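You operate a simulated robot arm through the tools that you are given. There is no shell and no other tool. Be economical: measure what you need, move in short steps, check, and stop when the job is done.

Carry out the task below with a simulated robot arm. There is one attempt and no reset: what you move stays moved.

JOB
Pick the sound potatoes into the green crate, then start the waste belt.
Fine: green and rotten ones and clods stay on the belt; bruise none; leave it running.

Only the result counts: the job must be done as asked and must still hold three seconds after the hand-in. Knocking over, shifting, dropping, spilling or breaking anything else fails it.

ROBOT AND FRAMES
A 7-joint arm with a two-finger parallel gripper, fixed in place. Base frame: the origin is at the foot of the arm, x ahead of it, y to its left, z up. Units: m, degrees, N and s.
Its first joint turns from -115.0 to 115.0 degrees. Payload 3.91 kg.
The TCP is the grasp point between the finger pads, 0.03 m short of the fingertips. In the tool frame z runs along the fingers and y along their closing line. The gripper opens to 0.11 m. The fingers are 0.02 m wide and 0.01 m thick; the gripper's body (0.048 by 0.112 m) begins 0.055 m behind the TCP.
Orientation is that of the tool frame in the base frame, as a unit quaternion [x, y, z, w]. With the fingers straight down and closing along the base's y, the tool's x points along the base's -x, its y along +y and its z along -z.

CONTROLS
- The arm moves only by the tool apply_moves. Its argument "deltas" is one flat list of numbers, 6 for each row, row after row: the shift along the base's x, y, z in units of 150 mm (1.0 is 150 mm), then the turn, a rotation vector about the base's x, y, z in units of 90 degrees (1.0 is 90 degrees). In form: [tx, ty, tz, rx, ry, rz, tx, ty, tz, rx, ry, rz, ...]. A call has 1 to 20 rows; each row is the pose to reach, as a shift and turn from the pose commanded when the call began. "fingers" is the finger opening in m, from 0 to 0.11, set as the call begins (left out, the last holds). A call with a number of a shift or a turn outside -1 to 1 is refused whole. Rows are played at 5 a second. More than 0.05 m and 8.6 degrees between two rows, or a gripper value outside its range, and nothing of the call is played. A pose out of reach is approached as far as the arm can. The call stops where the force on the tool passes 40 N (or 10 N more than at its start, if that is more) or the arm is blocked; 0.2 s more then pass. Each finger travels about 0.108 m/s and halts on what it meets, pressing with about 30 N; the grip force reading is that of the motor and also rises with nothing between the fingers. The clock runs only during rows and for 0.2 s after the last one: add rows that repeat a pose to give the fingers time. It gives the time, the measured TCP pose, the force on the tool (base axes), the opening and the grip force at its end, in the units of the frame above (readings bear some noise), with the torque about the TCP (base axes, N m) and any sound that the robot's microphone picked up, and new pictures: "pictures" is both (left out), scene, wrist or none.
- Cameras (640 x 400 px; columns grow to the right, rows downward): "scene" is fixed at [0.2195, -0.4865, 1.5555]; the picture's right is [0.87, -0.49, 0.00], its down [-0.36, -0.64, -0.68] and it looks along [0.34, 0.59, -0.73] (base axes); focal length 300 px, centre (320, 200). "wrist" rides on the gripper at [0.072, 0.017, -0.103] in the tool frame; the picture's right is [-0.23, 0.97, 0.00], its down [-0.76, -0.18, -0.62] and it looks along [-0.61, -0.14, 0.78] (tool axes); focal length 222 px, centre (320, 200). There is no depth. A picture from a camera that has moved, and an enlarged one, comes with that camera's place and axes in the base frame and with its lens. The place of the scene camera against the robot may be out by one fixed shift of up to 0.025 m in any direction.
- lift_body(by): slides the trunk up (or, below 0, down) by that many m; the arm rides with it, the base frame stays. It gives what a move gives, with no picture.
- inspect(camera, box): a new picture of the part [left, top, right, bottom] of that camera's present view, enlarged. No time passes.
- hand_in(): hands the job in; it is judged then, once.

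Work in short steps. Places have to be worked out from the pictures, the camera data and where the tool is seen: move nearer, look again, correct. Check each grasp and each placing, and mend what went wrong. You have 120 turns and 200 pictures in all, those below and enlarged ones among them. Open the gripper and draw the arm clear of the work before you hand the job in, unless the task says otherwise; then end with one line.

The tools are called after "Emit:" as name(argument=value, ...) on one line, values as JSON. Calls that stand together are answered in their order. apply_moves: Moves the arm, as the interface text tells. Its arguments: {"type":"object","properties":{"deltas":{"type":"array"},"fingers":{"type":"number"},"pictures":{"type":"string","enum":["both","scene","wrist","none"]}},"required":["deltas"]} The other tools are called the same way: lift_body (by) slides the trunk up or down; inspect (camera, box) takes an enlarged picture of a part of a camera's view; hand_in () hands the job in.

At the start:

```text
t: 0.0
ee_pos: [0.4526, 0.2836, 1.1637]
orientation: [0.0, 1.0, 0.0, 0.0]
contact_force: [0.0, -0.3, -0.8]
torque: [-0.03, -0.01, 0.02]
width: 0.11
gripper_force: 0.0
trunk travel left (down, up): [-0.8, 0.19]
```

scene: 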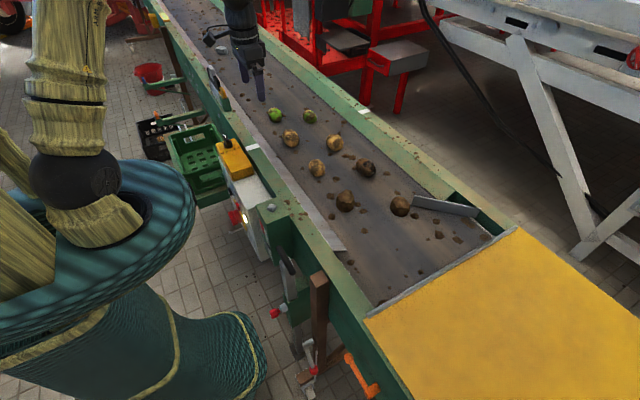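
wrist: 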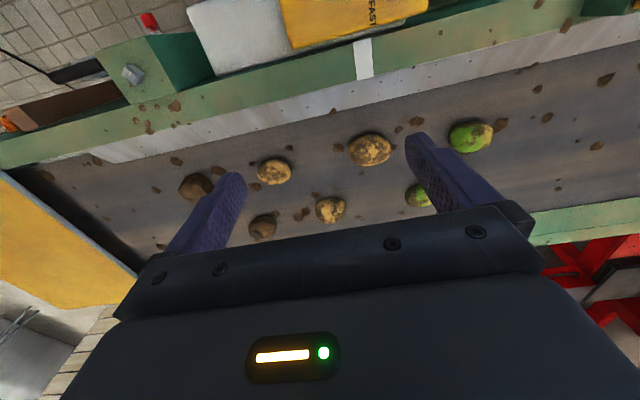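

I start by enlarging the belt items, the control panel and the crate.

Emit:
inspect(camera="scene", box=[240, 90, 480, 240])

Emit:
inspect(camera="scene", box=[130, 60, 330, 260])

Emit:
inspect(camera="wrist", box=[160, 100, 520, 260])

Emit:
inspect(camera="wrist", box=[80, 0, 440, 120])

```text
2.67 times, centred on (360, 165) of scene
camera zoom: at [0.2195, -0.4865, 1.5555], right [0.87, -0.49, 0.0], down [-0.36, -0.64, -0.68], along [0.34, 0.59, -0.73], focal length 801 px, centre (213, 293)
```

zoom: 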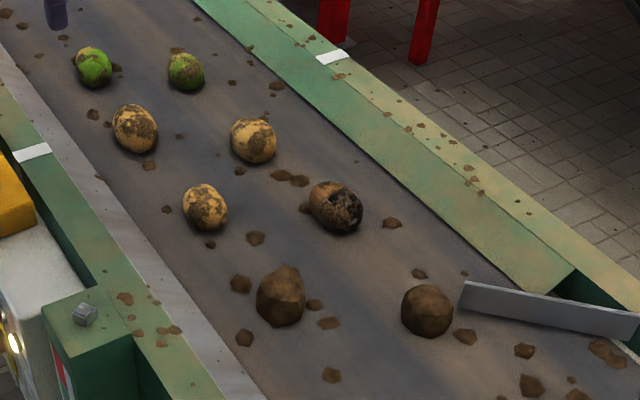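

```text
2.00 times, centred on (230, 160) of scene
camera zoom: at [0.2195, -0.4865, 1.5555], right [0.87, -0.49, 0.0], down [-0.36, -0.64, -0.68], along [0.34, 0.59, -0.73], focal length 601 px, centre (500, 280)
```

zoom: 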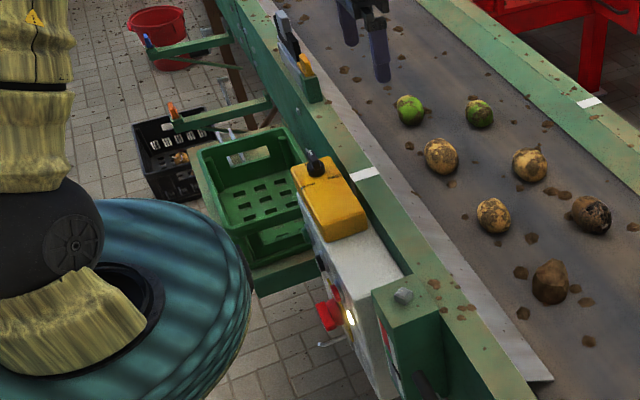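

```text
1.78 times, centred on (340, 180) of wrist
camera zoom: at [0.379, 0.2991, 1.2684], right [0.23, 0.97, 0.0], down [0.76, -0.18, 0.62], along [0.61, -0.14, -0.78], focal length 395 px, centre (284, 236)
```

zoom: 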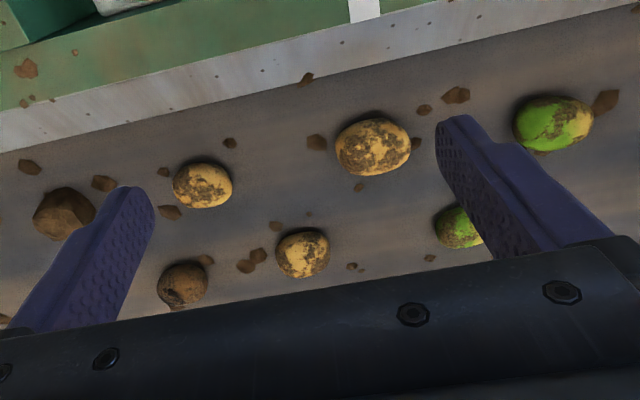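

```text
1.78 times, centred on (260, 60) of wrist
camera zoom: at [0.379, 0.2991, 1.2684], right [0.23, 0.97, 0.0], down [0.76, -0.18, 0.62], along [0.61, -0.14, -0.78], focal length 395 px, centre (427, 449)
```

zoom: 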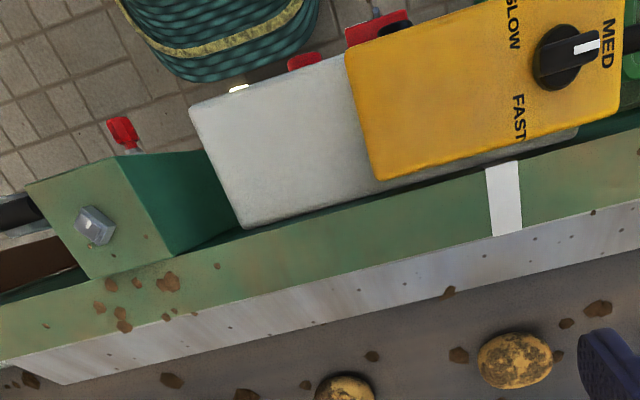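

Triangulating from both cameras, the potatoes lie at z≈0.915: A (0.568, 0.345), B (0.685, 0.25), C (0.57, 0.168). The rotten one, two clods and two green ones stay. Next I swing back and turn the wrist camera to see the crate.

Emit:
apply_moves(deltas=[-0.09, 0.09, 0, 0, 0, 0.09, -0.18, 0.18, 0, 0, 0, 0.18, -0.27, 0.27, 0, 0, 0, 0.27, -0.36, 0.36, 0, 0, 0, 0.36, -0.45, 0.45, 0, 0, 0, 0.45, -0.54, 0.54, 0, 0, 0, 0.54, -0.63, 0.63, 0, 0, 0, 0.63, -0.72, 0.72, 0, 0, 0, 0.72, -0.81, 0.81, 0, 0, 0, 0.81, -0.9, 0.9, 0, 0, 0, 0.9, -1, 0.95, 0, 0, 0, 0.98])

```text
t: 2.4
ee_pos: [0.3027, 0.4253, 1.1669]
orientation: [-0.696, 0.718, 0.0, 0.0]
contact_force: [0.3, 0.2, 0.6]
torque: [-0.02, -0.01, -0.01]
width: 0.1104
gripper_force: 0.1
trunk travel left (down, up): [-0.8, 0.19]
camera wrist: at [0.2826, 0.3533, 1.2703], right [-0.97, 0.26, 0.0], down [0.2, 0.76, 0.62], along [0.16, 0.6, -0.78], focal length 222 px, centre (320, 200)
```

scene: 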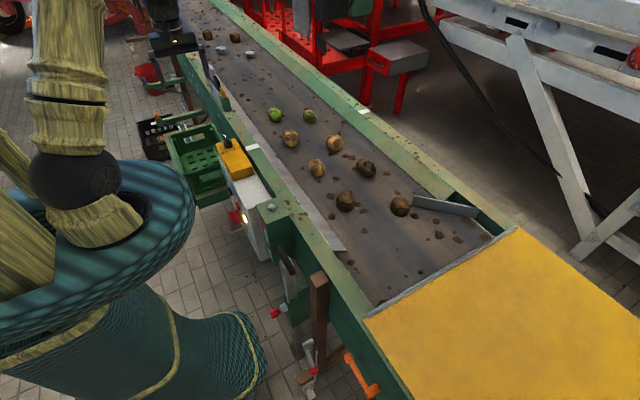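
wrist: 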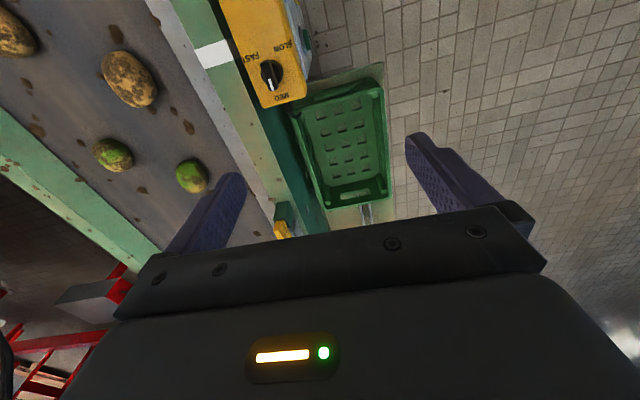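

The crate is beside the belt, near (0.27, 0.55). I enlarge it in both views to fix its rim and floor.

Emit:
inspect(camera="wrist", box=[200, 0, 440, 240])

Emit:
inspect(camera="scene", box=[140, 90, 280, 230])

```text
1.67 times, centred on (320, 120) of wrist
camera zoom: at [0.2826, 0.3533, 1.2703], right [-0.97, 0.26, 0.0], down [0.2, 0.76, 0.62], along [0.16, 0.6, -0.78], focal length 370 px, centre (320, 333)
```

zoom: 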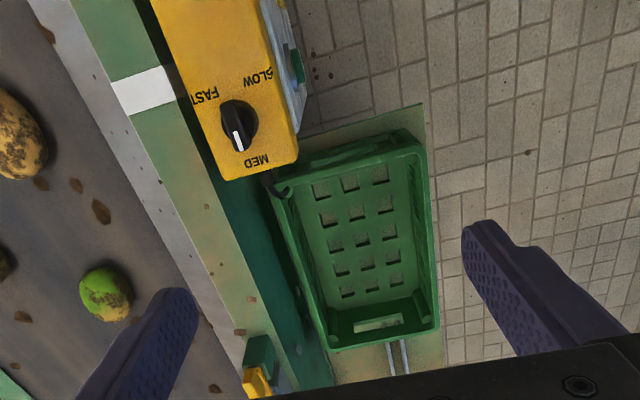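

```text
2.86 times, centred on (210, 160) of scene
camera zoom: at [0.2195, -0.4865, 1.5555], right [0.87, -0.49, 0.0], down [-0.36, -0.64, -0.68], along [0.34, 0.59, -0.73], focal length 859 px, centre (634, 314)
```

zoom: 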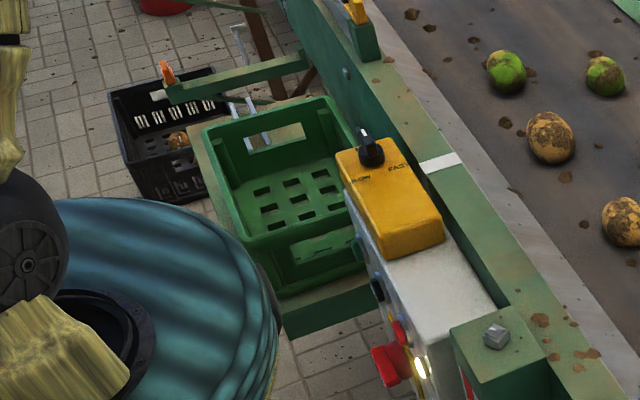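

Crate: rim x 0.20–0.37, y 0.47–0.71, z≈0.844, floor ≈0.755. Now I move above potato A with the fingers closing along x (its narrow way), staying high.

Emit:
apply_moves(deltas=[0.25, -0.13, 0, 0, 0, 0.02, 0.5, -0.26, 0, 0, 0, 0.02, 0.75, -0.4, 0, 0, 0, 0.02, 1, -0.53, 0, 0, 0, 0.02], pictures="none")

Emit:
apply_moves(deltas=[0.25, 0, -0.2, 0, 0, 0, 0.5, 0, -0.4, 0, 0, 0, 0.77, 0, -0.6, 0, 0, 0, 0.77, 0, -0.8, 0, 0, 0], pictures="wrist")

```text
t: 3.4
ee_pos: [0.4522, 0.3435, 1.1634]
orientation: [-0.707, 0.708, 0.001, 0.0]
contact_force: [0.3, -0.2, 0.3]
torque: [-0.02, 0.03, -0.04]
width: 0.1098
gripper_force: 0.0
trunk travel left (down, up): [-0.8, 0.19]
```

```text
refused: row 3 steps farther than a row can; nothing moved
```

Step size slightly too large; I resend it in smaller steps.

Emit:
apply_moves(deltas=[0.2, 0, -0.2, 0, 0, 0, 0.4, 0, -0.4, 0, 0, 0, 0.6, 0, -0.6, 0, 0, 0, 0.77, 0, -0.8, 0, 0, 0], pictures="wrist")

```text
t: 4.4
ee_pos: [0.5678, 0.3456, 1.0435]
orientation: [0.707, -0.707, 0.0, 0.0]
contact_force: [-0.6, 0.6, 0.2]
torque: [-0.01, 0.01, 0.01]
width: 0.11
gripper_force: 0.1
trunk travel left (down, up): [-0.8, 0.19]
camera wrist: at [0.5507, 0.2732, 1.1481], right [-0.97, 0.23, 0.0], down [0.18, 0.76, 0.62], along [0.14, 0.61, -0.78], focal length 222 px, centre (320, 200)
```

wrist: 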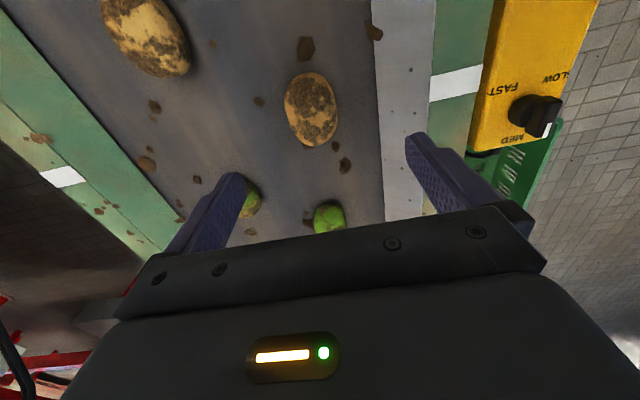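

A is centred near (0.572, 0.341). The skirt edge is near x≈0.50, so I narrow the fingers to 0.085 and descend to z≈0.965.

Emit:
apply_moves(deltas=[0.03, -0.03, -0.17, 0, 0, 0, 0.03, -0.03, -0.35, 0, 0, 0, 0.03, -0.03, -0.52, 0, 0, 0], fingers=0.085)

```text
t: 5.2
ee_pos: [0.5723, 0.3411, 0.9649]
orientation: [0.707, -0.707, 0.0, 0.0]
contact_force: [-0.6, 0.4, 0.0]
torque: [-0.01, 0.02, 0.01]
width: 0.0852
gripper_force: 0.0
trunk travel left (down, up): [-0.8, 0.19]
camera wrist: at [0.5557, 0.2677, 1.0682], right [-0.97, 0.23, 0.0], down [0.18, 0.76, 0.62], along [0.14, 0.61, -0.78], focal length 222 px, centre (320, 200)
```

scene: 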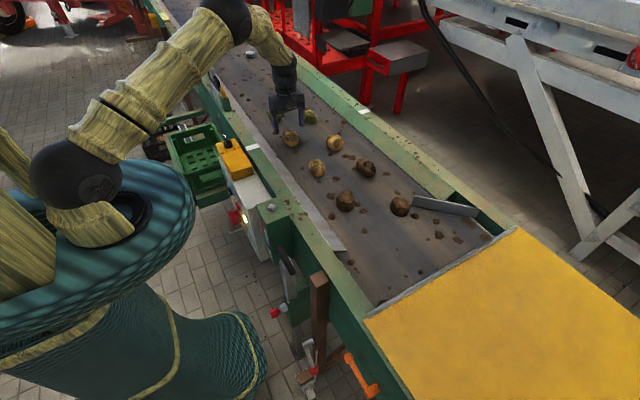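
wrist: 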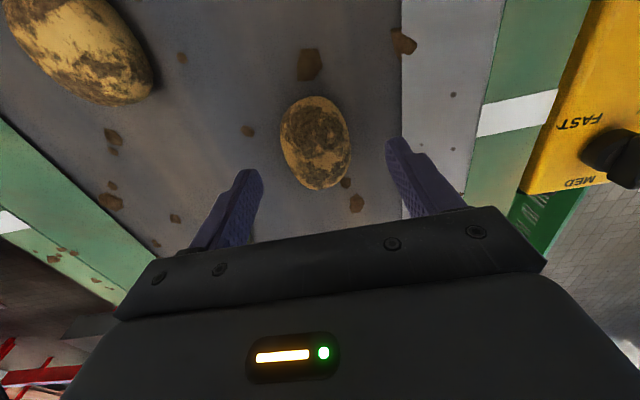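

The potato is centred between the fingers. I descend to TCP z≈0.925 with a tiny y correction.

Emit:
apply_moves(deltas=[0, -0.02, -0.13, 0, 0, 0, 0, -0.025, -0.2, 0, 0, 0, 0, -0.025, -0.26, 0, 0, 0], pictures="wrist")

```text
t: 6.0
ee_pos: [0.5724, 0.3363, 0.9264]
orientation: [0.707, -0.707, 0.0, 0.001]
contact_force: [-0.6, 0.2, -0.5]
torque: [-0.02, 0.0, -0.02]
width: 0.0852
gripper_force: 0.0
trunk travel left (down, up): [-0.8, 0.19]
camera wrist: at [0.5546, 0.2638, 1.0314], right [-0.97, 0.23, 0.0], down [0.18, 0.76, 0.62], along [0.14, 0.61, -0.78], focal length 222 px, centre (320, 200)
```

wrist: 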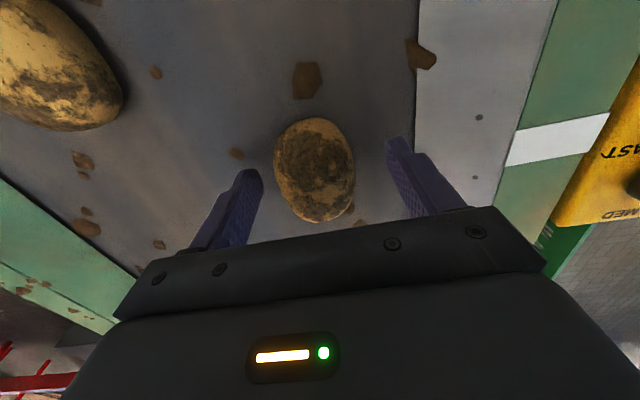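

The potato centre seems ~0.02 below the TCP; I go down another 0.01, then close gently to 0.05.

Emit:
apply_moves(deltas=[0, 0, -0.04, 0, 0, 0, 0, 0, -0.07, 0, 0, 0], pictures="none")

Emit:
apply_moves(deltas=[0, 0, 0, 0, 0, 0, 0, 0, 0, 0, 0, 0], fingers=0.05, pictures="wrist")

```text
t: 6.6
ee_pos: [0.5716, 0.3365, 0.9163]
orientation: [-0.707, 0.707, 0.0, 0.0]
contact_force: [0.3, 0.4, -0.4]
torque: [0.01, -0.02, 0.0]
width: 0.0848
gripper_force: 0.0
trunk travel left (down, up): [-0.8, 0.19]
```

```text
t: 7.2
ee_pos: [0.5721, 0.3375, 0.9172]
orientation: [0.707, -0.707, 0.0, -0.001]
contact_force: [1.3, 0.8, 1.1]
torque: [0.03, -0.02, -0.05]
width: 0.0536
gripper_force: 30.2
trunk travel left (down, up): [-0.8, 0.19]
camera wrist: at [0.5545, 0.264, 1.0209], right [-0.97, 0.23, 0.0], down [0.18, 0.76, 0.62], along [0.14, 0.61, -0.78], focal length 222 px, centre (320, 200)
```

wrist: 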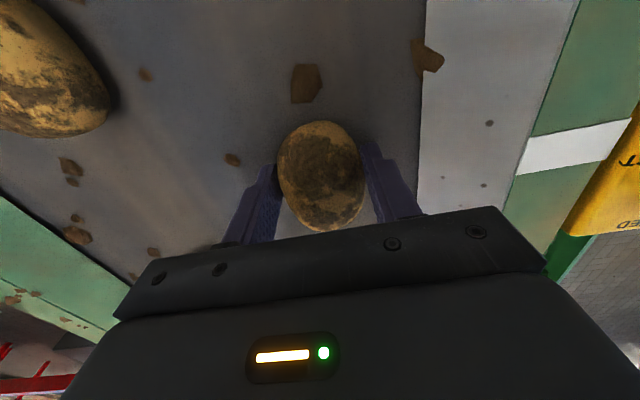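

Potato A is gripped at 0.0536. I lift slowly and check that it comes along.

Emit:
apply_moves(deltas=[0, 0, 0.1, 0, 0, 0, 0, 0, 0.3, 0, 0, 0, 0, 0, 0.6, 0, 0, 0, 0, 0, 0.9, 0, 0, 0], pictures="wrist")

```text
t: 8.2
ee_pos: [0.5705, 0.3386, 1.0516]
orientation: [-0.707, 0.707, 0.001, 0.001]
contact_force: [0.2, -0.5, -1.2]
torque: [-0.02, 0.01, 0.01]
width: 0.0534
gripper_force: 30.3
trunk travel left (down, up): [-0.8, 0.19]
camera wrist: at [0.5532, 0.265, 1.1552], right [-0.97, 0.23, 0.0], down [0.18, 0.76, 0.62], along [0.14, 0.61, -0.78], focal length 222 px, centre (320, 200)
```

wrist: 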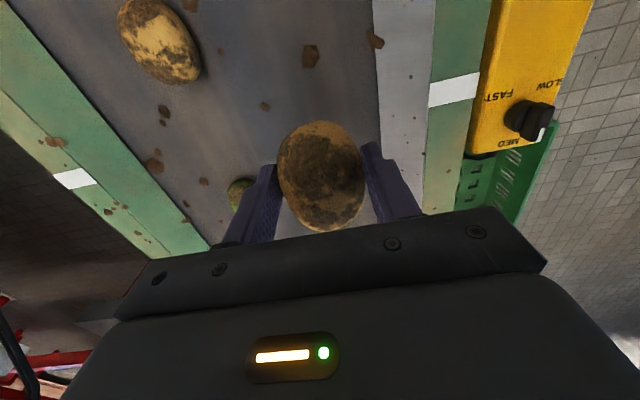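

Held firmly. I carry it across towards the crate at z≈1.05, turning the wrist back so the fingers close along y.

Emit:
apply_moves(deltas=[-0.16, 0.16, 0.02, 0, 0, -0.08, -0.33, 0.33, 0.02, 0, 0, -0.16, -0.5, 0.5, 0.02, 0, 0, -0.25, -0.67, 0.67, 0.02, 0, 0, -0.33, -0.84, 0.84, 0.02, 0, 0, -0.42, -1, 1, 0.02, 0, 0, -0.5], pictures="none")

Emit:
apply_moves(deltas=[-0.16, 0.16, 0.0, 0, 0, -0.08, -0.33, 0.33, 0.0, 0, 0, -0.16, -0.5, 0.5, 0.0, 0, 0, -0.25, -0.67, 0.67, 0.0, 0, 0, -0.33, -0.84, 0.84, 0.0, 0, 0, -0.42, -1, 1, 0, 0, 0, -0.5])

```text
t: 9.6
ee_pos: [0.4227, 0.4893, 1.0523]
orientation: [-0.381, 0.924, 0.0, 0.0]
contact_force: [0.0, 0.1, -1.7]
torque: [-0.01, -0.02, 0.0]
width: 0.0537
gripper_force: 30.4
trunk travel left (down, up): [-0.8, 0.19]
```

```text
t: 11.0
ee_pos: [0.2717, 0.6397, 1.0544]
orientation: [0.001, 1.0, 0.0, 0.0]
contact_force: [0.8, 0.0, -1.4]
torque: [-0.02, -0.01, 0.02]
width: 0.0533
gripper_force: 30.4
trunk travel left (down, up): [-0.8, 0.19]
camera wrist: at [0.1989, 0.6561, 1.1588], right [0.23, 0.97, 0.0], down [0.76, -0.18, 0.62], along [0.61, -0.14, -0.78], focal length 222 px, centre (320, 200)
```

scene: 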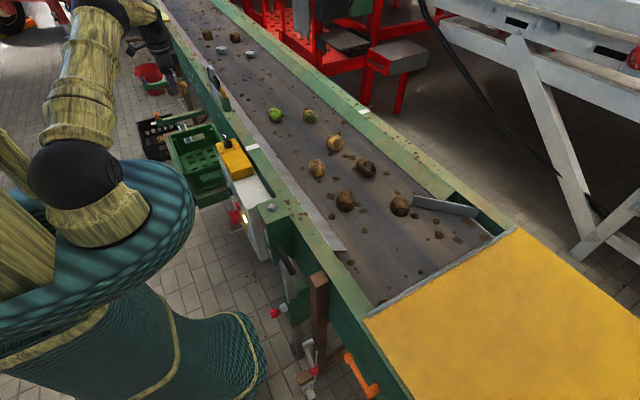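
wrist: 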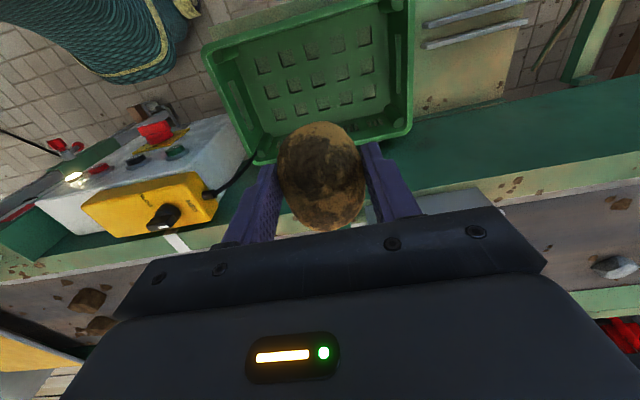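

Holding fine over the crate. The crate corner estimates disagree between views, so I enlarge this view of the crate, and of the controls too.

Emit:
inspect(camera="wrist", box=[190, 0, 430, 180])

Emit:
inspect(camera="wrist", box=[30, 90, 250, 260])

```text
2.22 times, centred on (310, 90) of wrist
camera zoom: at [0.1989, 0.6561, 1.1588], right [0.23, 0.97, 0.0], down [0.76, -0.18, 0.62], along [0.61, -0.14, -0.78], focal length 494 px, centre (342, 444)
```

zoom: 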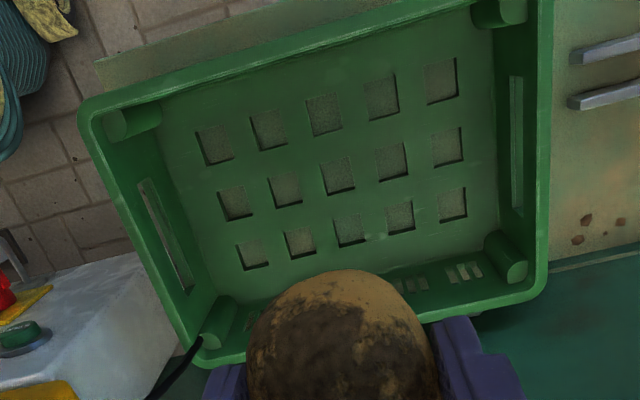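

```text
2.35 times, centred on (140, 175) of wrist
camera zoom: at [0.1989, 0.6561, 1.1588], right [0.23, 0.97, 0.0], down [0.76, -0.18, 0.62], along [0.61, -0.14, -0.78], focal length 523 px, centre (744, 259)
```

zoom: 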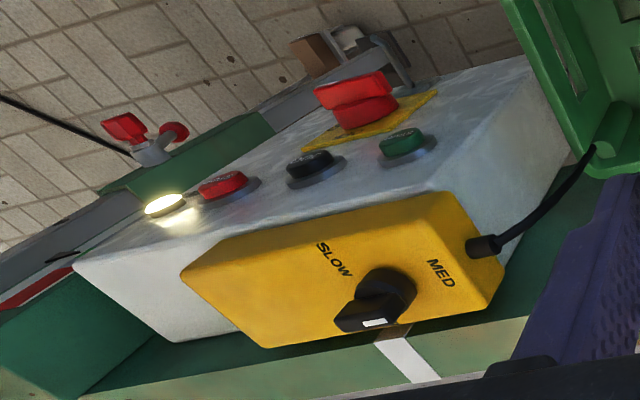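

Using the floor holes, the crate floor is z≈0.67, spanning about x 0.205–0.36, y 0.50–0.77, rim z≈0.765 (roomier than thought). I move to (0.255, 0.69) and descend to z≈0.78.

Emit:
apply_moves(deltas=[-0.05, 0.15, -0.1, 0, 0, 0, -0.11, 0.33, -0.3, 0, 0, 0, -0.11, 0.33, -0.6, 0, 0, 0, -0.11, 0.33, -0.9, 0, 0, 0], pictures="none")

Emit:
apply_moves(deltas=[0, 0, -0.3, 0, 0, 0, 0, 0, -0.6, 0, 0, 0, 0, 0, -0.85, 0, 0, 0, 0, 0, -0.92, 0, 0, 0])

```text
t: 12.0
ee_pos: [0.2513, 0.6722, 0.9343]
orientation: [0.0, 1.0, -0.001, 0.0]
contact_force: [0.9, -0.8, -0.8]
torque: [0.04, 0.06, 0.01]
width: 0.0536
gripper_force: 30.1
out of reach, approached as far as the arm can: row 2, 3, 4
trunk travel left (down, up): [-0.8, 0.19]
```

```text
t: 13.2
ee_pos: [0.245, 0.6635, 0.8318]
orientation: [-0.001, 1.0, 0.022, 0.006]
contact_force: [-0.6, -0.2, -0.3]
torque: [0.0, 0.0, -0.01]
width: 0.0534
gripper_force: 30.1
out of reach, approached as far as the arm can: row 1, 2, 3, 4
trunk travel left (down, up): [-0.8, 0.19]
stopped in row 4: the arm was blocked; the commanded pose is now the measured one
camera wrist: at [0.1712, 0.6748, 0.9365], right [0.23, 0.97, 0.04], down [0.75, -0.2, 0.62], along [0.62, -0.11, -0.78], focal length 222 px, centre (320, 200)
```

scene: 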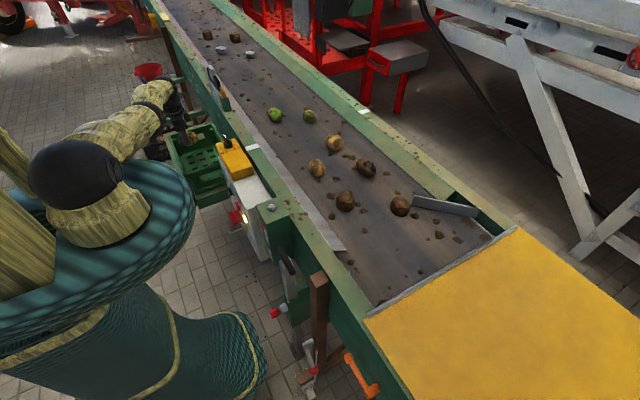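
wrist: 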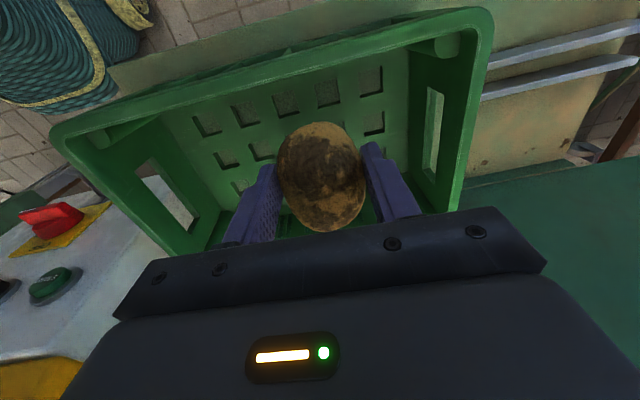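

The arm is at its reach limit here; the trunk can lower the whole arm. I first draw in slightly to restore the straight-down pose, then lower the trunk part way.

Emit:
apply_moves(deltas=[0.03, -0.05, 0.05, 0.0, 0.0, 0, 0.06, -0.12, 0.1, 0.0, 0.0, 0], pictures="none")

Emit:
lift_body(by=-0.06)

```text
t: 13.8
ee_pos: [0.2595, 0.661, 0.843]
orientation: [0.0, 1.0, 0.019, 0.006]
contact_force: [1.2, -0.2, -1.8]
torque: [-0.02, 0.01, -0.02]
width: 0.0535
gripper_force: 30.1
out of reach, approached as far as the arm can: row 1, 2
trunk travel left (down, up): [-0.8, 0.19]
```

```text
t: 14.8
ee_pos: [0.2611, 0.6611, 0.7827]
orientation: [-0.001, 1.0, 0.019, 0.006]
contact_force: [0.3, 0.2, -0.9]
torque: [0.01, 0.03, 0.01]
width: 0.0534
gripper_force: 29.7
trunk travel left (down, up): [-0.74, 0.25]
```

Works smoothly: TCP at (0.261, 0.661, 0.783). I lower another 0.05 and look.

Emit:
lift_body(by=-0.05)

Emit:
inspect(camera="wrist", box=[0, 0, 640, 400])

Emit:
inspect(camera="scene", box=[60, 40, 300, 240])

```text
t: 15.7
ee_pos: [0.2591, 0.6598, 0.7333]
orientation: [0.0, 1.0, 0.02, 0.005]
contact_force: [0.3, -0.3, -1.4]
torque: [0.0, -0.02, -0.01]
width: 0.0534
gripper_force: 30.1
trunk travel left (down, up): [-0.69, 0.3]
```

```text
1.00 times, centred on (320, 200) of wrist (not enlarged: the box is as wide or as high as the picture)
camera zoom: at [0.1859, 0.6719, 0.8368], right [0.23, 0.97, 0.04], down [0.75, -0.2, 0.62], along [0.62, -0.11, -0.78], focal length 222 px, centre (320, 200)
```

zoom: 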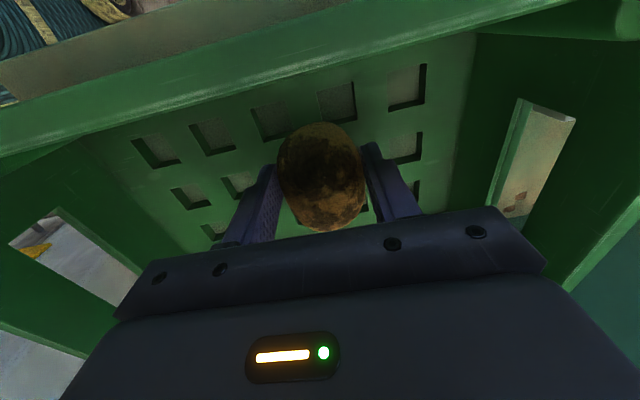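

```text
2.00 times, centred on (180, 140) of scene
camera zoom: at [0.2195, -0.4865, 1.5555], right [0.87, -0.49, 0.0], down [-0.36, -0.64, -0.68], along [0.34, 0.59, -0.73], focal length 601 px, centre (600, 320)
```

zoom: 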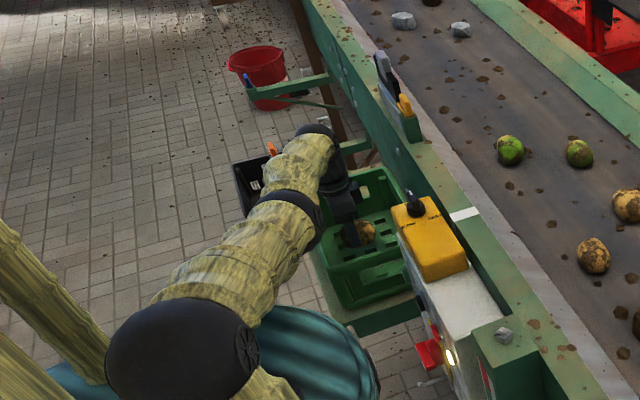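

Clear of the walls; the potato is a few cm above the crate floor. I lower in small steps watching the vertical force.

Emit:
lift_body(by=-0.018)

Emit:
lift_body(by=-0.005)

```text
t: 16.4
ee_pos: [0.2587, 0.6603, 0.7176]
orientation: [-0.001, 1.0, 0.022, 0.006]
contact_force: [2.6, 4.6, 23.5]
torque: [-0.02, -0.08, -0.01]
width: 0.0531
gripper_force: 29.4
trunk travel left (down, up): [-0.672, 0.318]
```

```text
t: 16.9
ee_pos: [0.2576, 0.6593, 0.7127]
orientation: [-0.001, 1.0, 0.022, 0.006]
contact_force: [-0.5, 4.2, 30.1]
torque: [0.04, -0.25, 0.06]
width: 0.0531
gripper_force: 30.2
trunk travel left (down, up): [-0.667, 0.323]
```

It touched down (slightly early, with firm pressing—I'll step more finely next time). I ease the load by 3 mm, then open.

Emit:
lift_body(by=0.004)

```text
t: 17.4
ee_pos: [0.257, 0.66, 0.7131]
orientation: [-0.001, 1.0, 0.018, 0.005]
contact_force: [-1.9, 0.9, 4.6]
torque: [0.03, -0.05, -0.01]
width: 0.0528
gripper_force: 30.3
trunk travel left (down, up): [-0.671, 0.319]
```

Load relieved (~5 N). I open the fingers to 0.075 with the pose held.

Emit:
apply_moves(deltas=[0, 0, 0, 0, 0, 0, 0, 0, 0, 0, 0, 0], fingers=0.075, pictures="wrist")

```text
t: 18.0
ee_pos: [0.2594, 0.6609, 0.7133]
orientation: [-0.001, 1.0, 0.019, 0.006]
contact_force: [1.1, -0.8, 0.3]
torque: [-0.01, -0.02, 0.01]
width: 0.0749
gripper_force: 0.0
trunk travel left (down, up): [-0.671, 0.319]
camera wrist: at [0.185, 0.6721, 0.8176], right [0.23, 0.97, 0.04], down [0.76, -0.2, 0.62], along [0.62, -0.11, -0.78], focal length 222 px, centre (320, 200)
```

wrist: 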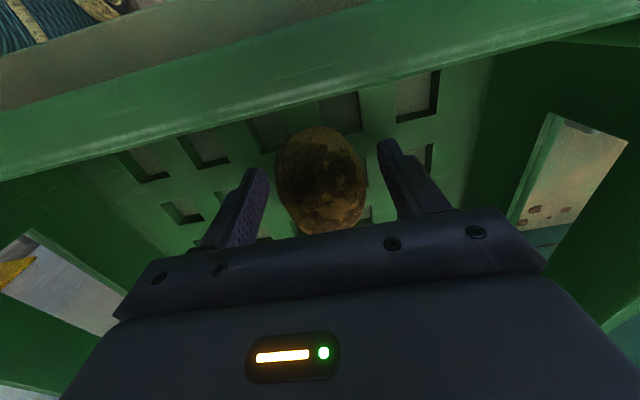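

Potato A lies in the crate. I keep the trunk here (it helps reach), and raise the arm straight up, removing the small tilt.

Emit:
apply_moves(deltas=[0, 0, 0.2, 0, 0, 0, 0, 0, 0.5, 0, 0, 0, 0, 0, 0.75, -0.02, 0, 0, 0, 0, 1, -0.0255, 0, 0], pictures="none")

Emit:
apply_moves(deltas=[0, 0, 0.25, 0, 0, 0, 0, 0, 0.5, 0, 0, 0, 0, 0, 0.75, 0, 0, 0, 0, 0, 1, 0, 0, 0], pictures="wrist")

```text
t: 19.0
ee_pos: [0.2615, 0.6718, 0.861]
orientation: [-0.001, 1.0, -0.003, 0.005]
contact_force: [-0.1, 0.3, 0.2]
torque: [-0.03, 0.03, 0.0]
width: 0.075
gripper_force: 0.0
out of reach, approached as far as the arm can: row 1, 2, 3, 4
trunk travel left (down, up): [-0.671, 0.319]
```

```text
t: 20.0
ee_pos: [0.2592, 0.6631, 1.0102]
orientation: [-0.001, 1.0, -0.001, 0.005]
contact_force: [0.3, -0.1, 0.5]
torque: [0.0, -0.02, -0.01]
width: 0.075
gripper_force: 0.0
out of reach, approached as far as the arm can: row 3, 4
trunk travel left (down, up): [-0.671, 0.319]
camera wrist: at [0.1849, 0.6787, 1.114], right [0.23, 0.97, 0.0], down [0.76, -0.17, 0.63], along [0.62, -0.14, -0.78], focal length 222 px, centre (320, 200)
```

wrist: 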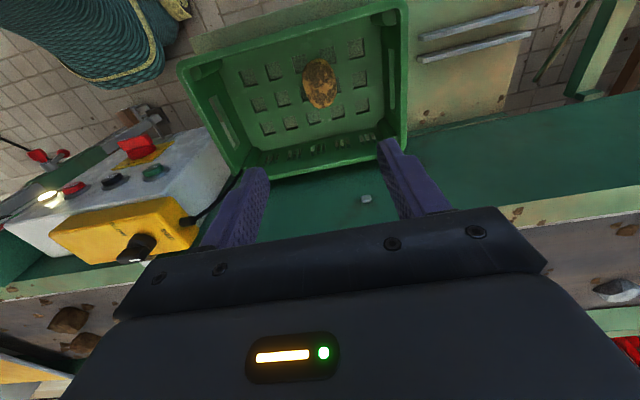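

Potato A sits safely in the crate. I now travel back over the belt to potato C near (0.57, 0.168), turning the fingers to close along x again.

Emit:
apply_moves(deltas=[0.1, -0.25, 0.05, 0, 0, 0.08, 0.2, -0.5, 0.1, 0, 0, 0.16, 0.3, -0.75, 0.15, 0, 0, 0.24, 0.4, -1, 0.2, 0, 0, 0.32], pictures="none")

Emit:
apply_moves(deltas=[0.15, -0.25, 0, 0, 0, 0.08, 0.3, -0.5, 0, 0, 0, 0.16, 0.45, -0.75, 0, 0, 0, 0.24, 0.6, -1, 0, 0, 0, 0.32], pictures="none")

Emit:
apply_moves(deltas=[0.2, -0.25, 0, 0, 0, 0.08, 0.4, -0.5, 0, 0, 0, 0.16, 0.6, -0.75, 0, 0, 0, 0.24, 0.8, -1, 0, 0, 0, 0.32, 1, -1, 0, 0, 0, 0.36])

```text
t: 21.0
ee_pos: [0.3187, 0.5086, 1.0409]
orientation: [-0.251, 0.968, 0.001, 0.005]
contact_force: [0.0, -0.2, 0.2]
torque: [0.03, 0.03, 0.03]
width: 0.0752
gripper_force: 0.0
trunk travel left (down, up): [-0.671, 0.319]
```

```text
t: 22.0
ee_pos: [0.4096, 0.3605, 1.039]
orientation: [-0.484, 0.875, 0.003, 0.005]
contact_force: [-0.2, -0.1, 0.5]
torque: [0.0, 0.03, 0.01]
width: 0.0749
gripper_force: 0.1
trunk travel left (down, up): [-0.671, 0.319]
```

```text
t: 23.2
ee_pos: [0.5596, 0.2136, 1.0394]
orientation: [0.708, -0.706, -0.002, -0.004]
contact_force: [0.2, 0.3, 0.2]
torque: [0.0, 0.02, 0.04]
width: 0.075
gripper_force: 0.1
trunk travel left (down, up): [-0.671, 0.319]
camera wrist: at [0.5434, 0.1387, 1.1432], right [-0.97, 0.22, 0.0], down [0.17, 0.76, 0.63], along [0.14, 0.62, -0.78], focal length 222 px, centre (320, 200)
```

scene: 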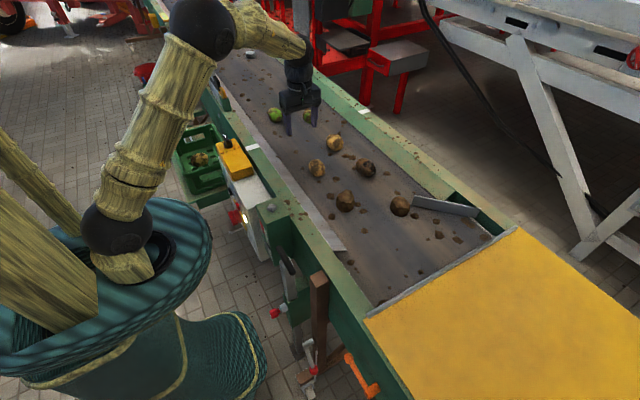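
wrist: 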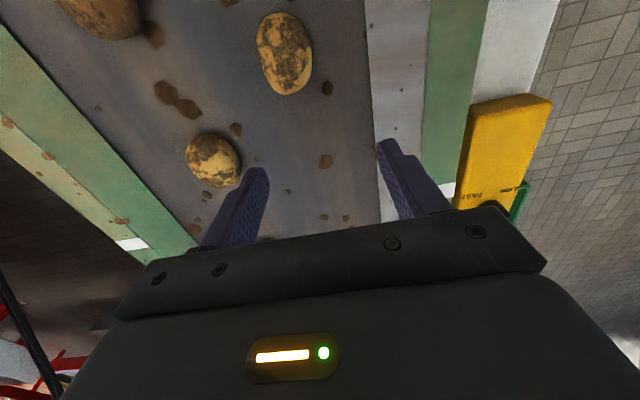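

C is near (0.578, 0.158). I move above it and descend to z≈0.965, opening to 0.085.

Emit:
apply_moves(deltas=[0.06, -0.2, 0, 0, 0, 0, 0.12, -0.37, -0.1, 0, 0, 0, 0.12, -0.37, -0.3, 0, 0, 0, 0.12, -0.37, -0.49, 0, 0, 0], fingers=0.085, pictures="wrist")

```text
t: 24.2
ee_pos: [0.5782, 0.1542, 0.9665]
orientation: [0.708, -0.706, -0.003, -0.004]
contact_force: [-0.1, 0.2, -0.1]
torque: [-0.02, -0.03, -0.01]
width: 0.0849
gripper_force: 0.0
trunk travel left (down, up): [-0.671, 0.319]
camera wrist: at [0.5613, 0.0799, 1.0702], right [-0.97, 0.23, 0.0], down [0.17, 0.76, 0.63], along [0.14, 0.62, -0.78], focal length 222 px, centre (320, 200)
```

wrist: 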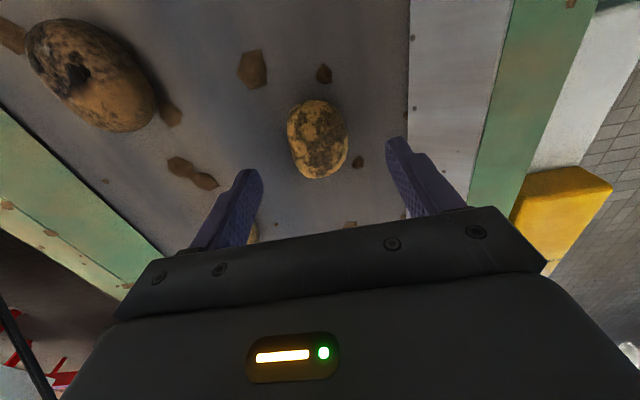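

Well aligned. I descend to z≈0.91 with a small y correction.

Emit:
apply_moves(deltas=[0, -0.02, -0.15, 0, 0, 0, 0, -0.025, -0.28, 0, 0, 0, 0, -0.025, -0.37, 0, 0, 0], pictures="wrist")

```text
t: 25.0
ee_pos: [0.5776, 0.1515, 0.9112]
orientation: [0.708, -0.706, -0.004, -0.005]
contact_force: [-0.2, 0.5, 0.1]
torque: [0.0, -0.02, 0.01]
width: 0.0849
gripper_force: 0.0
trunk travel left (down, up): [-0.671, 0.319]
camera wrist: at [0.5602, 0.0767, 1.0149], right [-0.97, 0.23, 0.0], down [0.17, 0.76, 0.63], along [0.14, 0.61, -0.78], focal length 222 px, centre (320, 200)
```

wrist: 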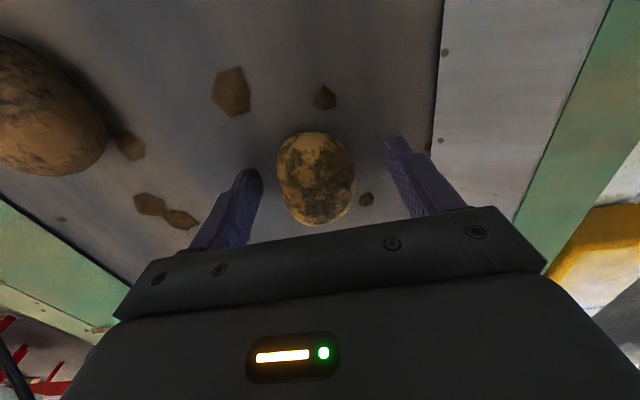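

Centred. I close to 0.043.

Emit:
apply_moves(deltas=[0, 0, 0, 0, 0, 0, 0, 0, 0, 0, 0, 0], fingers=0.043, pictures="none")

Emit:
apply_moves(deltas=[0, 0, 0.1, 0, 0, 0, 0, 0, 0.3, 0, 0, 0, 0, 0, 0.6, 0, 0, 0, 0, 0, 0.87, 0, 0, 0], pictures="wrist")

```text
t: 25.6
ee_pos: [0.5777, 0.1505, 0.9119]
orientation: [0.708, -0.706, -0.003, -0.004]
contact_force: [1.0, 0.6, 0.8]
torque: [0.0, -0.04, 0.03]
width: 0.0481
gripper_force: 29.9
trunk travel left (down, up): [-0.671, 0.319]
```

```text
t: 26.6
ee_pos: [0.5777, 0.1511, 1.0432]
orientation: [0.707, -0.707, -0.003, -0.006]
contact_force: [0.9, 0.4, -2.0]
torque: [0.03, -0.03, -0.02]
width: 0.0485
gripper_force: 30.2
trunk travel left (down, up): [-0.671, 0.319]
camera wrist: at [0.56, 0.0762, 1.1471], right [-0.97, 0.23, 0.0], down [0.17, 0.76, 0.63], along [0.14, 0.62, -0.78], focal length 222 px, centre (320, 200)
```

wrist: 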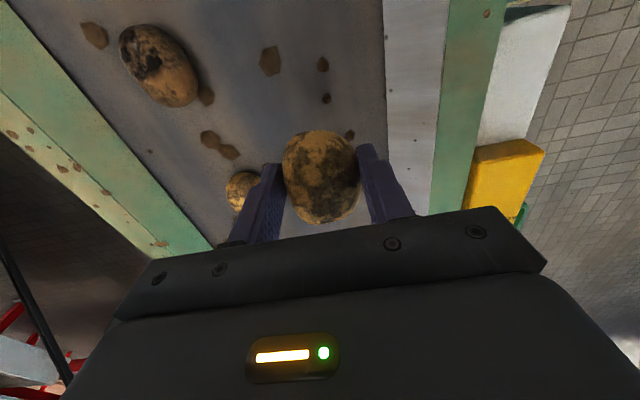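

C is held. I carry it to the crate at (0.315, 0.595), in three legs.

Emit:
apply_moves(deltas=[-0.14, 0.25, 0, 0, 0, -0.08, -0.29, 0.5, 0, 0, 0, -0.16, -0.44, 0.75, 0, 0, 0, -0.24, -0.58, 1, 0, 0, 0, -0.32], pictures="none")

Emit:
apply_moves(deltas=[-0.14, 0.25, 0, 0, 0, -0.08, -0.29, 0.5, 0, 0, 0, -0.16, -0.44, 0.75, 0, 0, 0, -0.24, -0.58, 1, 0, 0, 0, -0.32], pictures="none")

Emit:
apply_moves(deltas=[-0.15, 0.25, 0, 0, 0, -0.08, -0.3, 0.5, 0, 0, 0, -0.16, -0.45, 0.75, 0, 0, 0, -0.24, -0.59, 0.96, 0, 0, 0, -0.32, -0.59, 0.96, 0, 0, 0, -0.37])

```text
t: 27.6
ee_pos: [0.4897, 0.3038, 1.0424]
orientation: [-0.508, 0.861, 0.0, 0.005]
contact_force: [0.1, -0.1, -1.1]
torque: [0.0, -0.04, -0.05]
width: 0.0481
gripper_force: 29.9
trunk travel left (down, up): [-0.671, 0.319]
```

```text
t: 28.6
ee_pos: [0.4013, 0.4542, 1.0404]
orientation: [-0.279, 0.96, 0.0, 0.007]
contact_force: [0.1, 0.1, -1.6]
torque: [-0.04, 0.02, 0.01]
width: 0.0482
gripper_force: 30.1
trunk travel left (down, up): [-0.671, 0.319]
```

```text
t: 29.8
ee_pos: [0.3137, 0.5961, 1.0422]
orientation: [0.009, 1.0, -0.002, 0.006]
contact_force: [-0.3, -0.2, -0.2]
torque: [-0.01, 0.02, -0.02]
width: 0.048
gripper_force: 29.9
trunk travel left (down, up): [-0.671, 0.319]
camera wrist: at [0.2397, 0.614, 1.1451], right [0.24, 0.97, 0.0], down [0.75, -0.19, 0.63], along [0.61, -0.15, -0.78], focal length 222 px, centre (320, 200)
```

scene: 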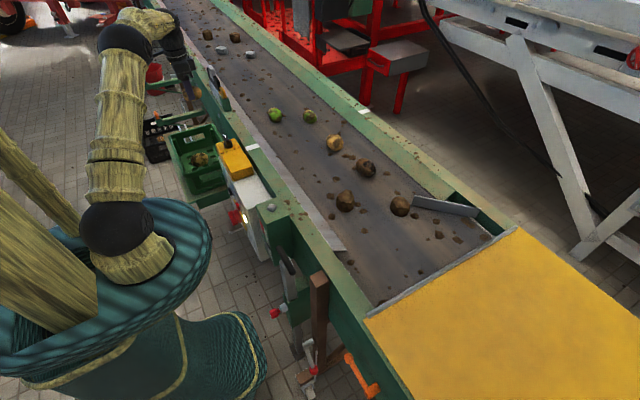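
wrist: 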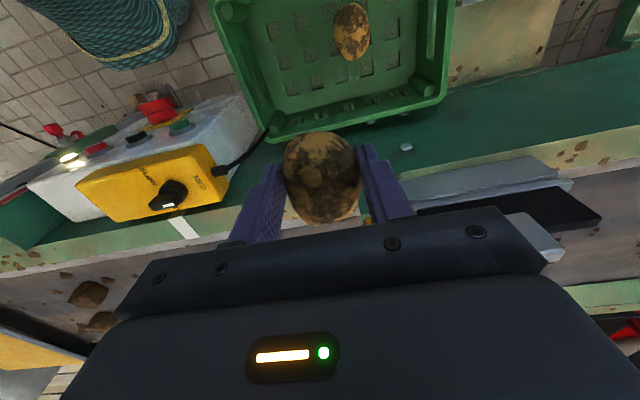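

A is at about (0.265, 0.66). I nudge to (0.303, 0.588) and descend to z≈0.79.

Emit:
apply_moves(deltas=[-0.07, -0.05, -0.2, 0, 0, 0, -0.07, -0.05, -0.5, 0, 0, 0, -0.07, -0.05, -0.8, 0, 0, 0, -0.07, -0.05, -1, 0, 0, 0], pictures="none")

Emit:
apply_moves(deltas=[0, 0, -0.25, 0, 0, 0, 0, 0, -0.5, 0, 0, 0, 0, 0, -0.68, 0, 0, 0])

```text
t: 30.8
ee_pos: [0.3043, 0.59, 0.8909]
orientation: [0.006, 1.0, -0.002, 0.006]
contact_force: [-0.3, 0.2, -1.8]
torque: [-0.02, 0.04, 0.01]
width: 0.0484
gripper_force: 29.9
trunk travel left (down, up): [-0.671, 0.319]
```

```text
t: 31.6
ee_pos: [0.306, 0.5906, 0.789]
orientation: [0.006, 1.0, -0.001, 0.005]
contact_force: [-0.1, 0.4, -0.8]
torque: [0.0, 0.02, -0.02]
width: 0.048
gripper_force: 29.8
trunk travel left (down, up): [-0.671, 0.319]
camera wrist: at [0.2326, 0.6065, 0.8929], right [0.24, 0.97, 0.0], down [0.75, -0.19, 0.63], along [0.61, -0.15, -0.78], focal length 222 px, centre (320, 200)
```

scene: 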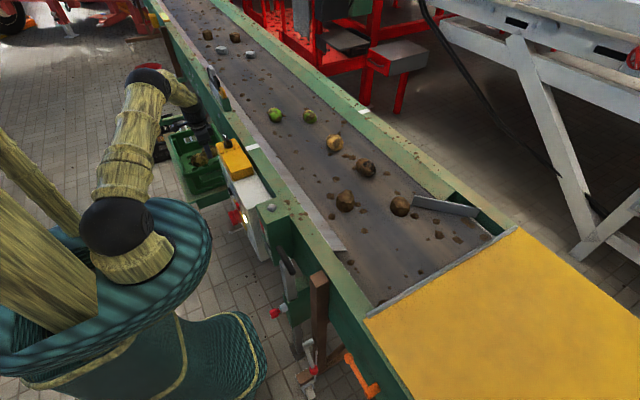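
wrist: 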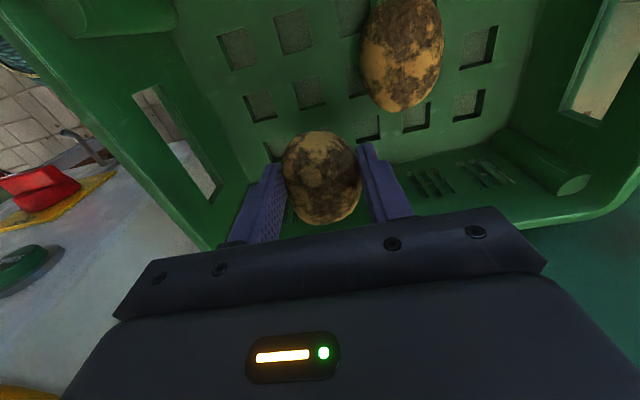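

Clear placement. I descend to z≈0.725, then feel for contact in small steps.

Emit:
apply_moves(deltas=[0, 0, -0.2, 0, 0, 0, 0, 0, -0.42, 0, 0, 0], pictures="none")

```text
t: 32.2
ee_pos: [0.3049, 0.5896, 0.727]
orientation: [0.007, 1.0, -0.002, 0.005]
contact_force: [0.2, -0.3, -0.2]
torque: [-0.01, 0.03, -0.03]
width: 0.0483
gripper_force: 30.1
trunk travel left (down, up): [-0.671, 0.319]
```

No contact yet; 4 mm further.

Emit:
apply_moves(deltas=[0, 0, -0.013, 0, 0, 0, 0, 0, -0.027, 0, 0, 0], pictures="none")

```text
t: 32.8
ee_pos: [0.3054, 0.5892, 0.7231]
orientation: [0.007, 1.0, -0.002, 0.005]
contact_force: [-0.6, 0.5, -2.2]
torque: [0.0, 0.02, -0.01]
width: 0.048
gripper_force: 30.2
trunk travel left (down, up): [-0.671, 0.319]
```

Still free; 4 mm further.

Emit:
apply_moves(deltas=[0, 0, -0.013, 0, 0, 0, 0, 0, -0.027, 0, 0, 0], pictures="none")

```text
t: 33.4
ee_pos: [0.3044, 0.588, 0.7189]
orientation: [0.007, 1.0, -0.001, 0.005]
contact_force: [0.3, -1.2, -0.9]
torque: [0.0, 0.03, 0.02]
width: 0.0479
gripper_force: 30.0
trunk travel left (down, up): [-0.671, 0.319]
```

Still free; 3 mm further.

Emit:
apply_moves(deltas=[0, 0, -0.01, 0, 0, 0, 0, 0, -0.02, 0, 0, 0], pictures="none")

```text
t: 34.0
ee_pos: [0.3032, 0.5887, 0.715]
orientation: [0.007, 1.0, -0.002, 0.004]
contact_force: [-1.3, -0.1, 0.1]
torque: [-0.02, 0.01, -0.02]
width: 0.0481
gripper_force: 29.9
trunk travel left (down, up): [-0.671, 0.319]
```

Force rose only to about zero, maybe first touch; 3 mm further.

Emit:
apply_moves(deltas=[0, 0, -0.01, 0, 0, 0, 0, 0, -0.02, 0, 0, 0], pictures="none")

```text
t: 34.6
ee_pos: [0.3057, 0.5897, 0.7125]
orientation: [0.007, 1.0, -0.002, 0.006]
contact_force: [-0.9, -1.5, 4.0]
torque: [0.03, 0.01, -0.02]
width: 0.0486
gripper_force: 29.7
trunk travel left (down, up): [-0.671, 0.319]
```

Touchdown at 4 N. I open to 0.068.

Emit:
apply_moves(deltas=[0, 0, 0, 0, 0, 0, 0, 0, 0, 0, 0, 0], fingers=0.068, pictures="wrist")

```text
t: 35.2
ee_pos: [0.3046, 0.5888, 0.7122]
orientation: [0.007, 1.0, -0.002, 0.006]
contact_force: [-0.4, -0.6, -0.3]
torque: [-0.01, 0.02, -0.02]
width: 0.0681
gripper_force: 0.0
trunk travel left (down, up): [-0.671, 0.319]
camera wrist: at [0.2311, 0.6058, 0.8162], right [0.24, 0.97, 0.0], down [0.75, -0.19, 0.63], along [0.61, -0.15, -0.78], focal length 222 px, centre (320, 200)
```

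wrist: 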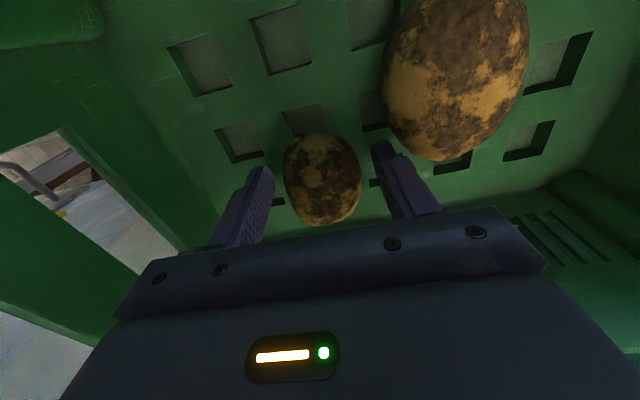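

C rests upright between open fingers. I lift straight up out of the crate.

Emit:
apply_moves(deltas=[0, 0, 0.2, 0, 0, 0, 0, 0, 0.5, 0, 0, 0, 0, 0, 0.75, 0, 0, 0, 0, 0, 1, 0, 0, 0], pictures="none")

Emit:
apply_moves(deltas=[0, 0, 0.3, 0, 0, 0, 0, 0, 0.6, 0, 0, 0, 0, 0, 0.9, 0, 0, 0, 0, 0, 1, 0, 0, 0], pictures="wrist")

```text
t: 36.2
ee_pos: [0.3069, 0.5887, 0.8625]
orientation: [0.006, 1.0, -0.002, 0.005]
contact_force: [0.6, -0.8, 0.1]
torque: [0.03, 0.0, -0.03]
width: 0.0682
gripper_force: 0.2
trunk travel left (down, up): [-0.671, 0.319]
```

```text
t: 37.2
ee_pos: [0.3073, 0.5877, 1.0125]
orientation: [0.007, 1.0, -0.001, 0.006]
contact_force: [-0.6, 0.2, -0.2]
torque: [0.04, 0.01, 0.0]
width: 0.0677
gripper_force: 0.1
trunk travel left (down, up): [-0.671, 0.319]
camera wrist: at [0.2326, 0.6053, 1.1166], right [0.24, 0.97, 0.0], down [0.75, -0.19, 0.63], along [0.61, -0.15, -0.78], focal length 222 px, centre (320, 200)
```

wrist: 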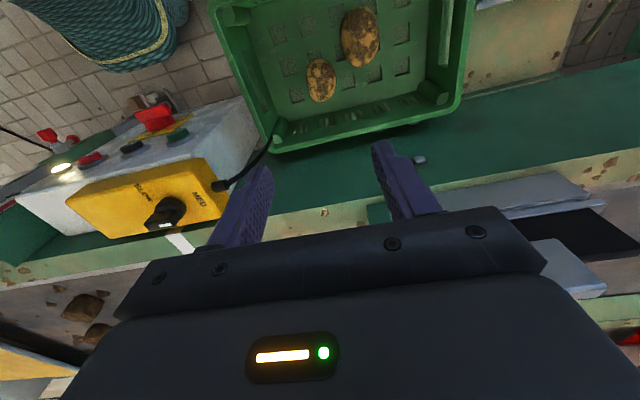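

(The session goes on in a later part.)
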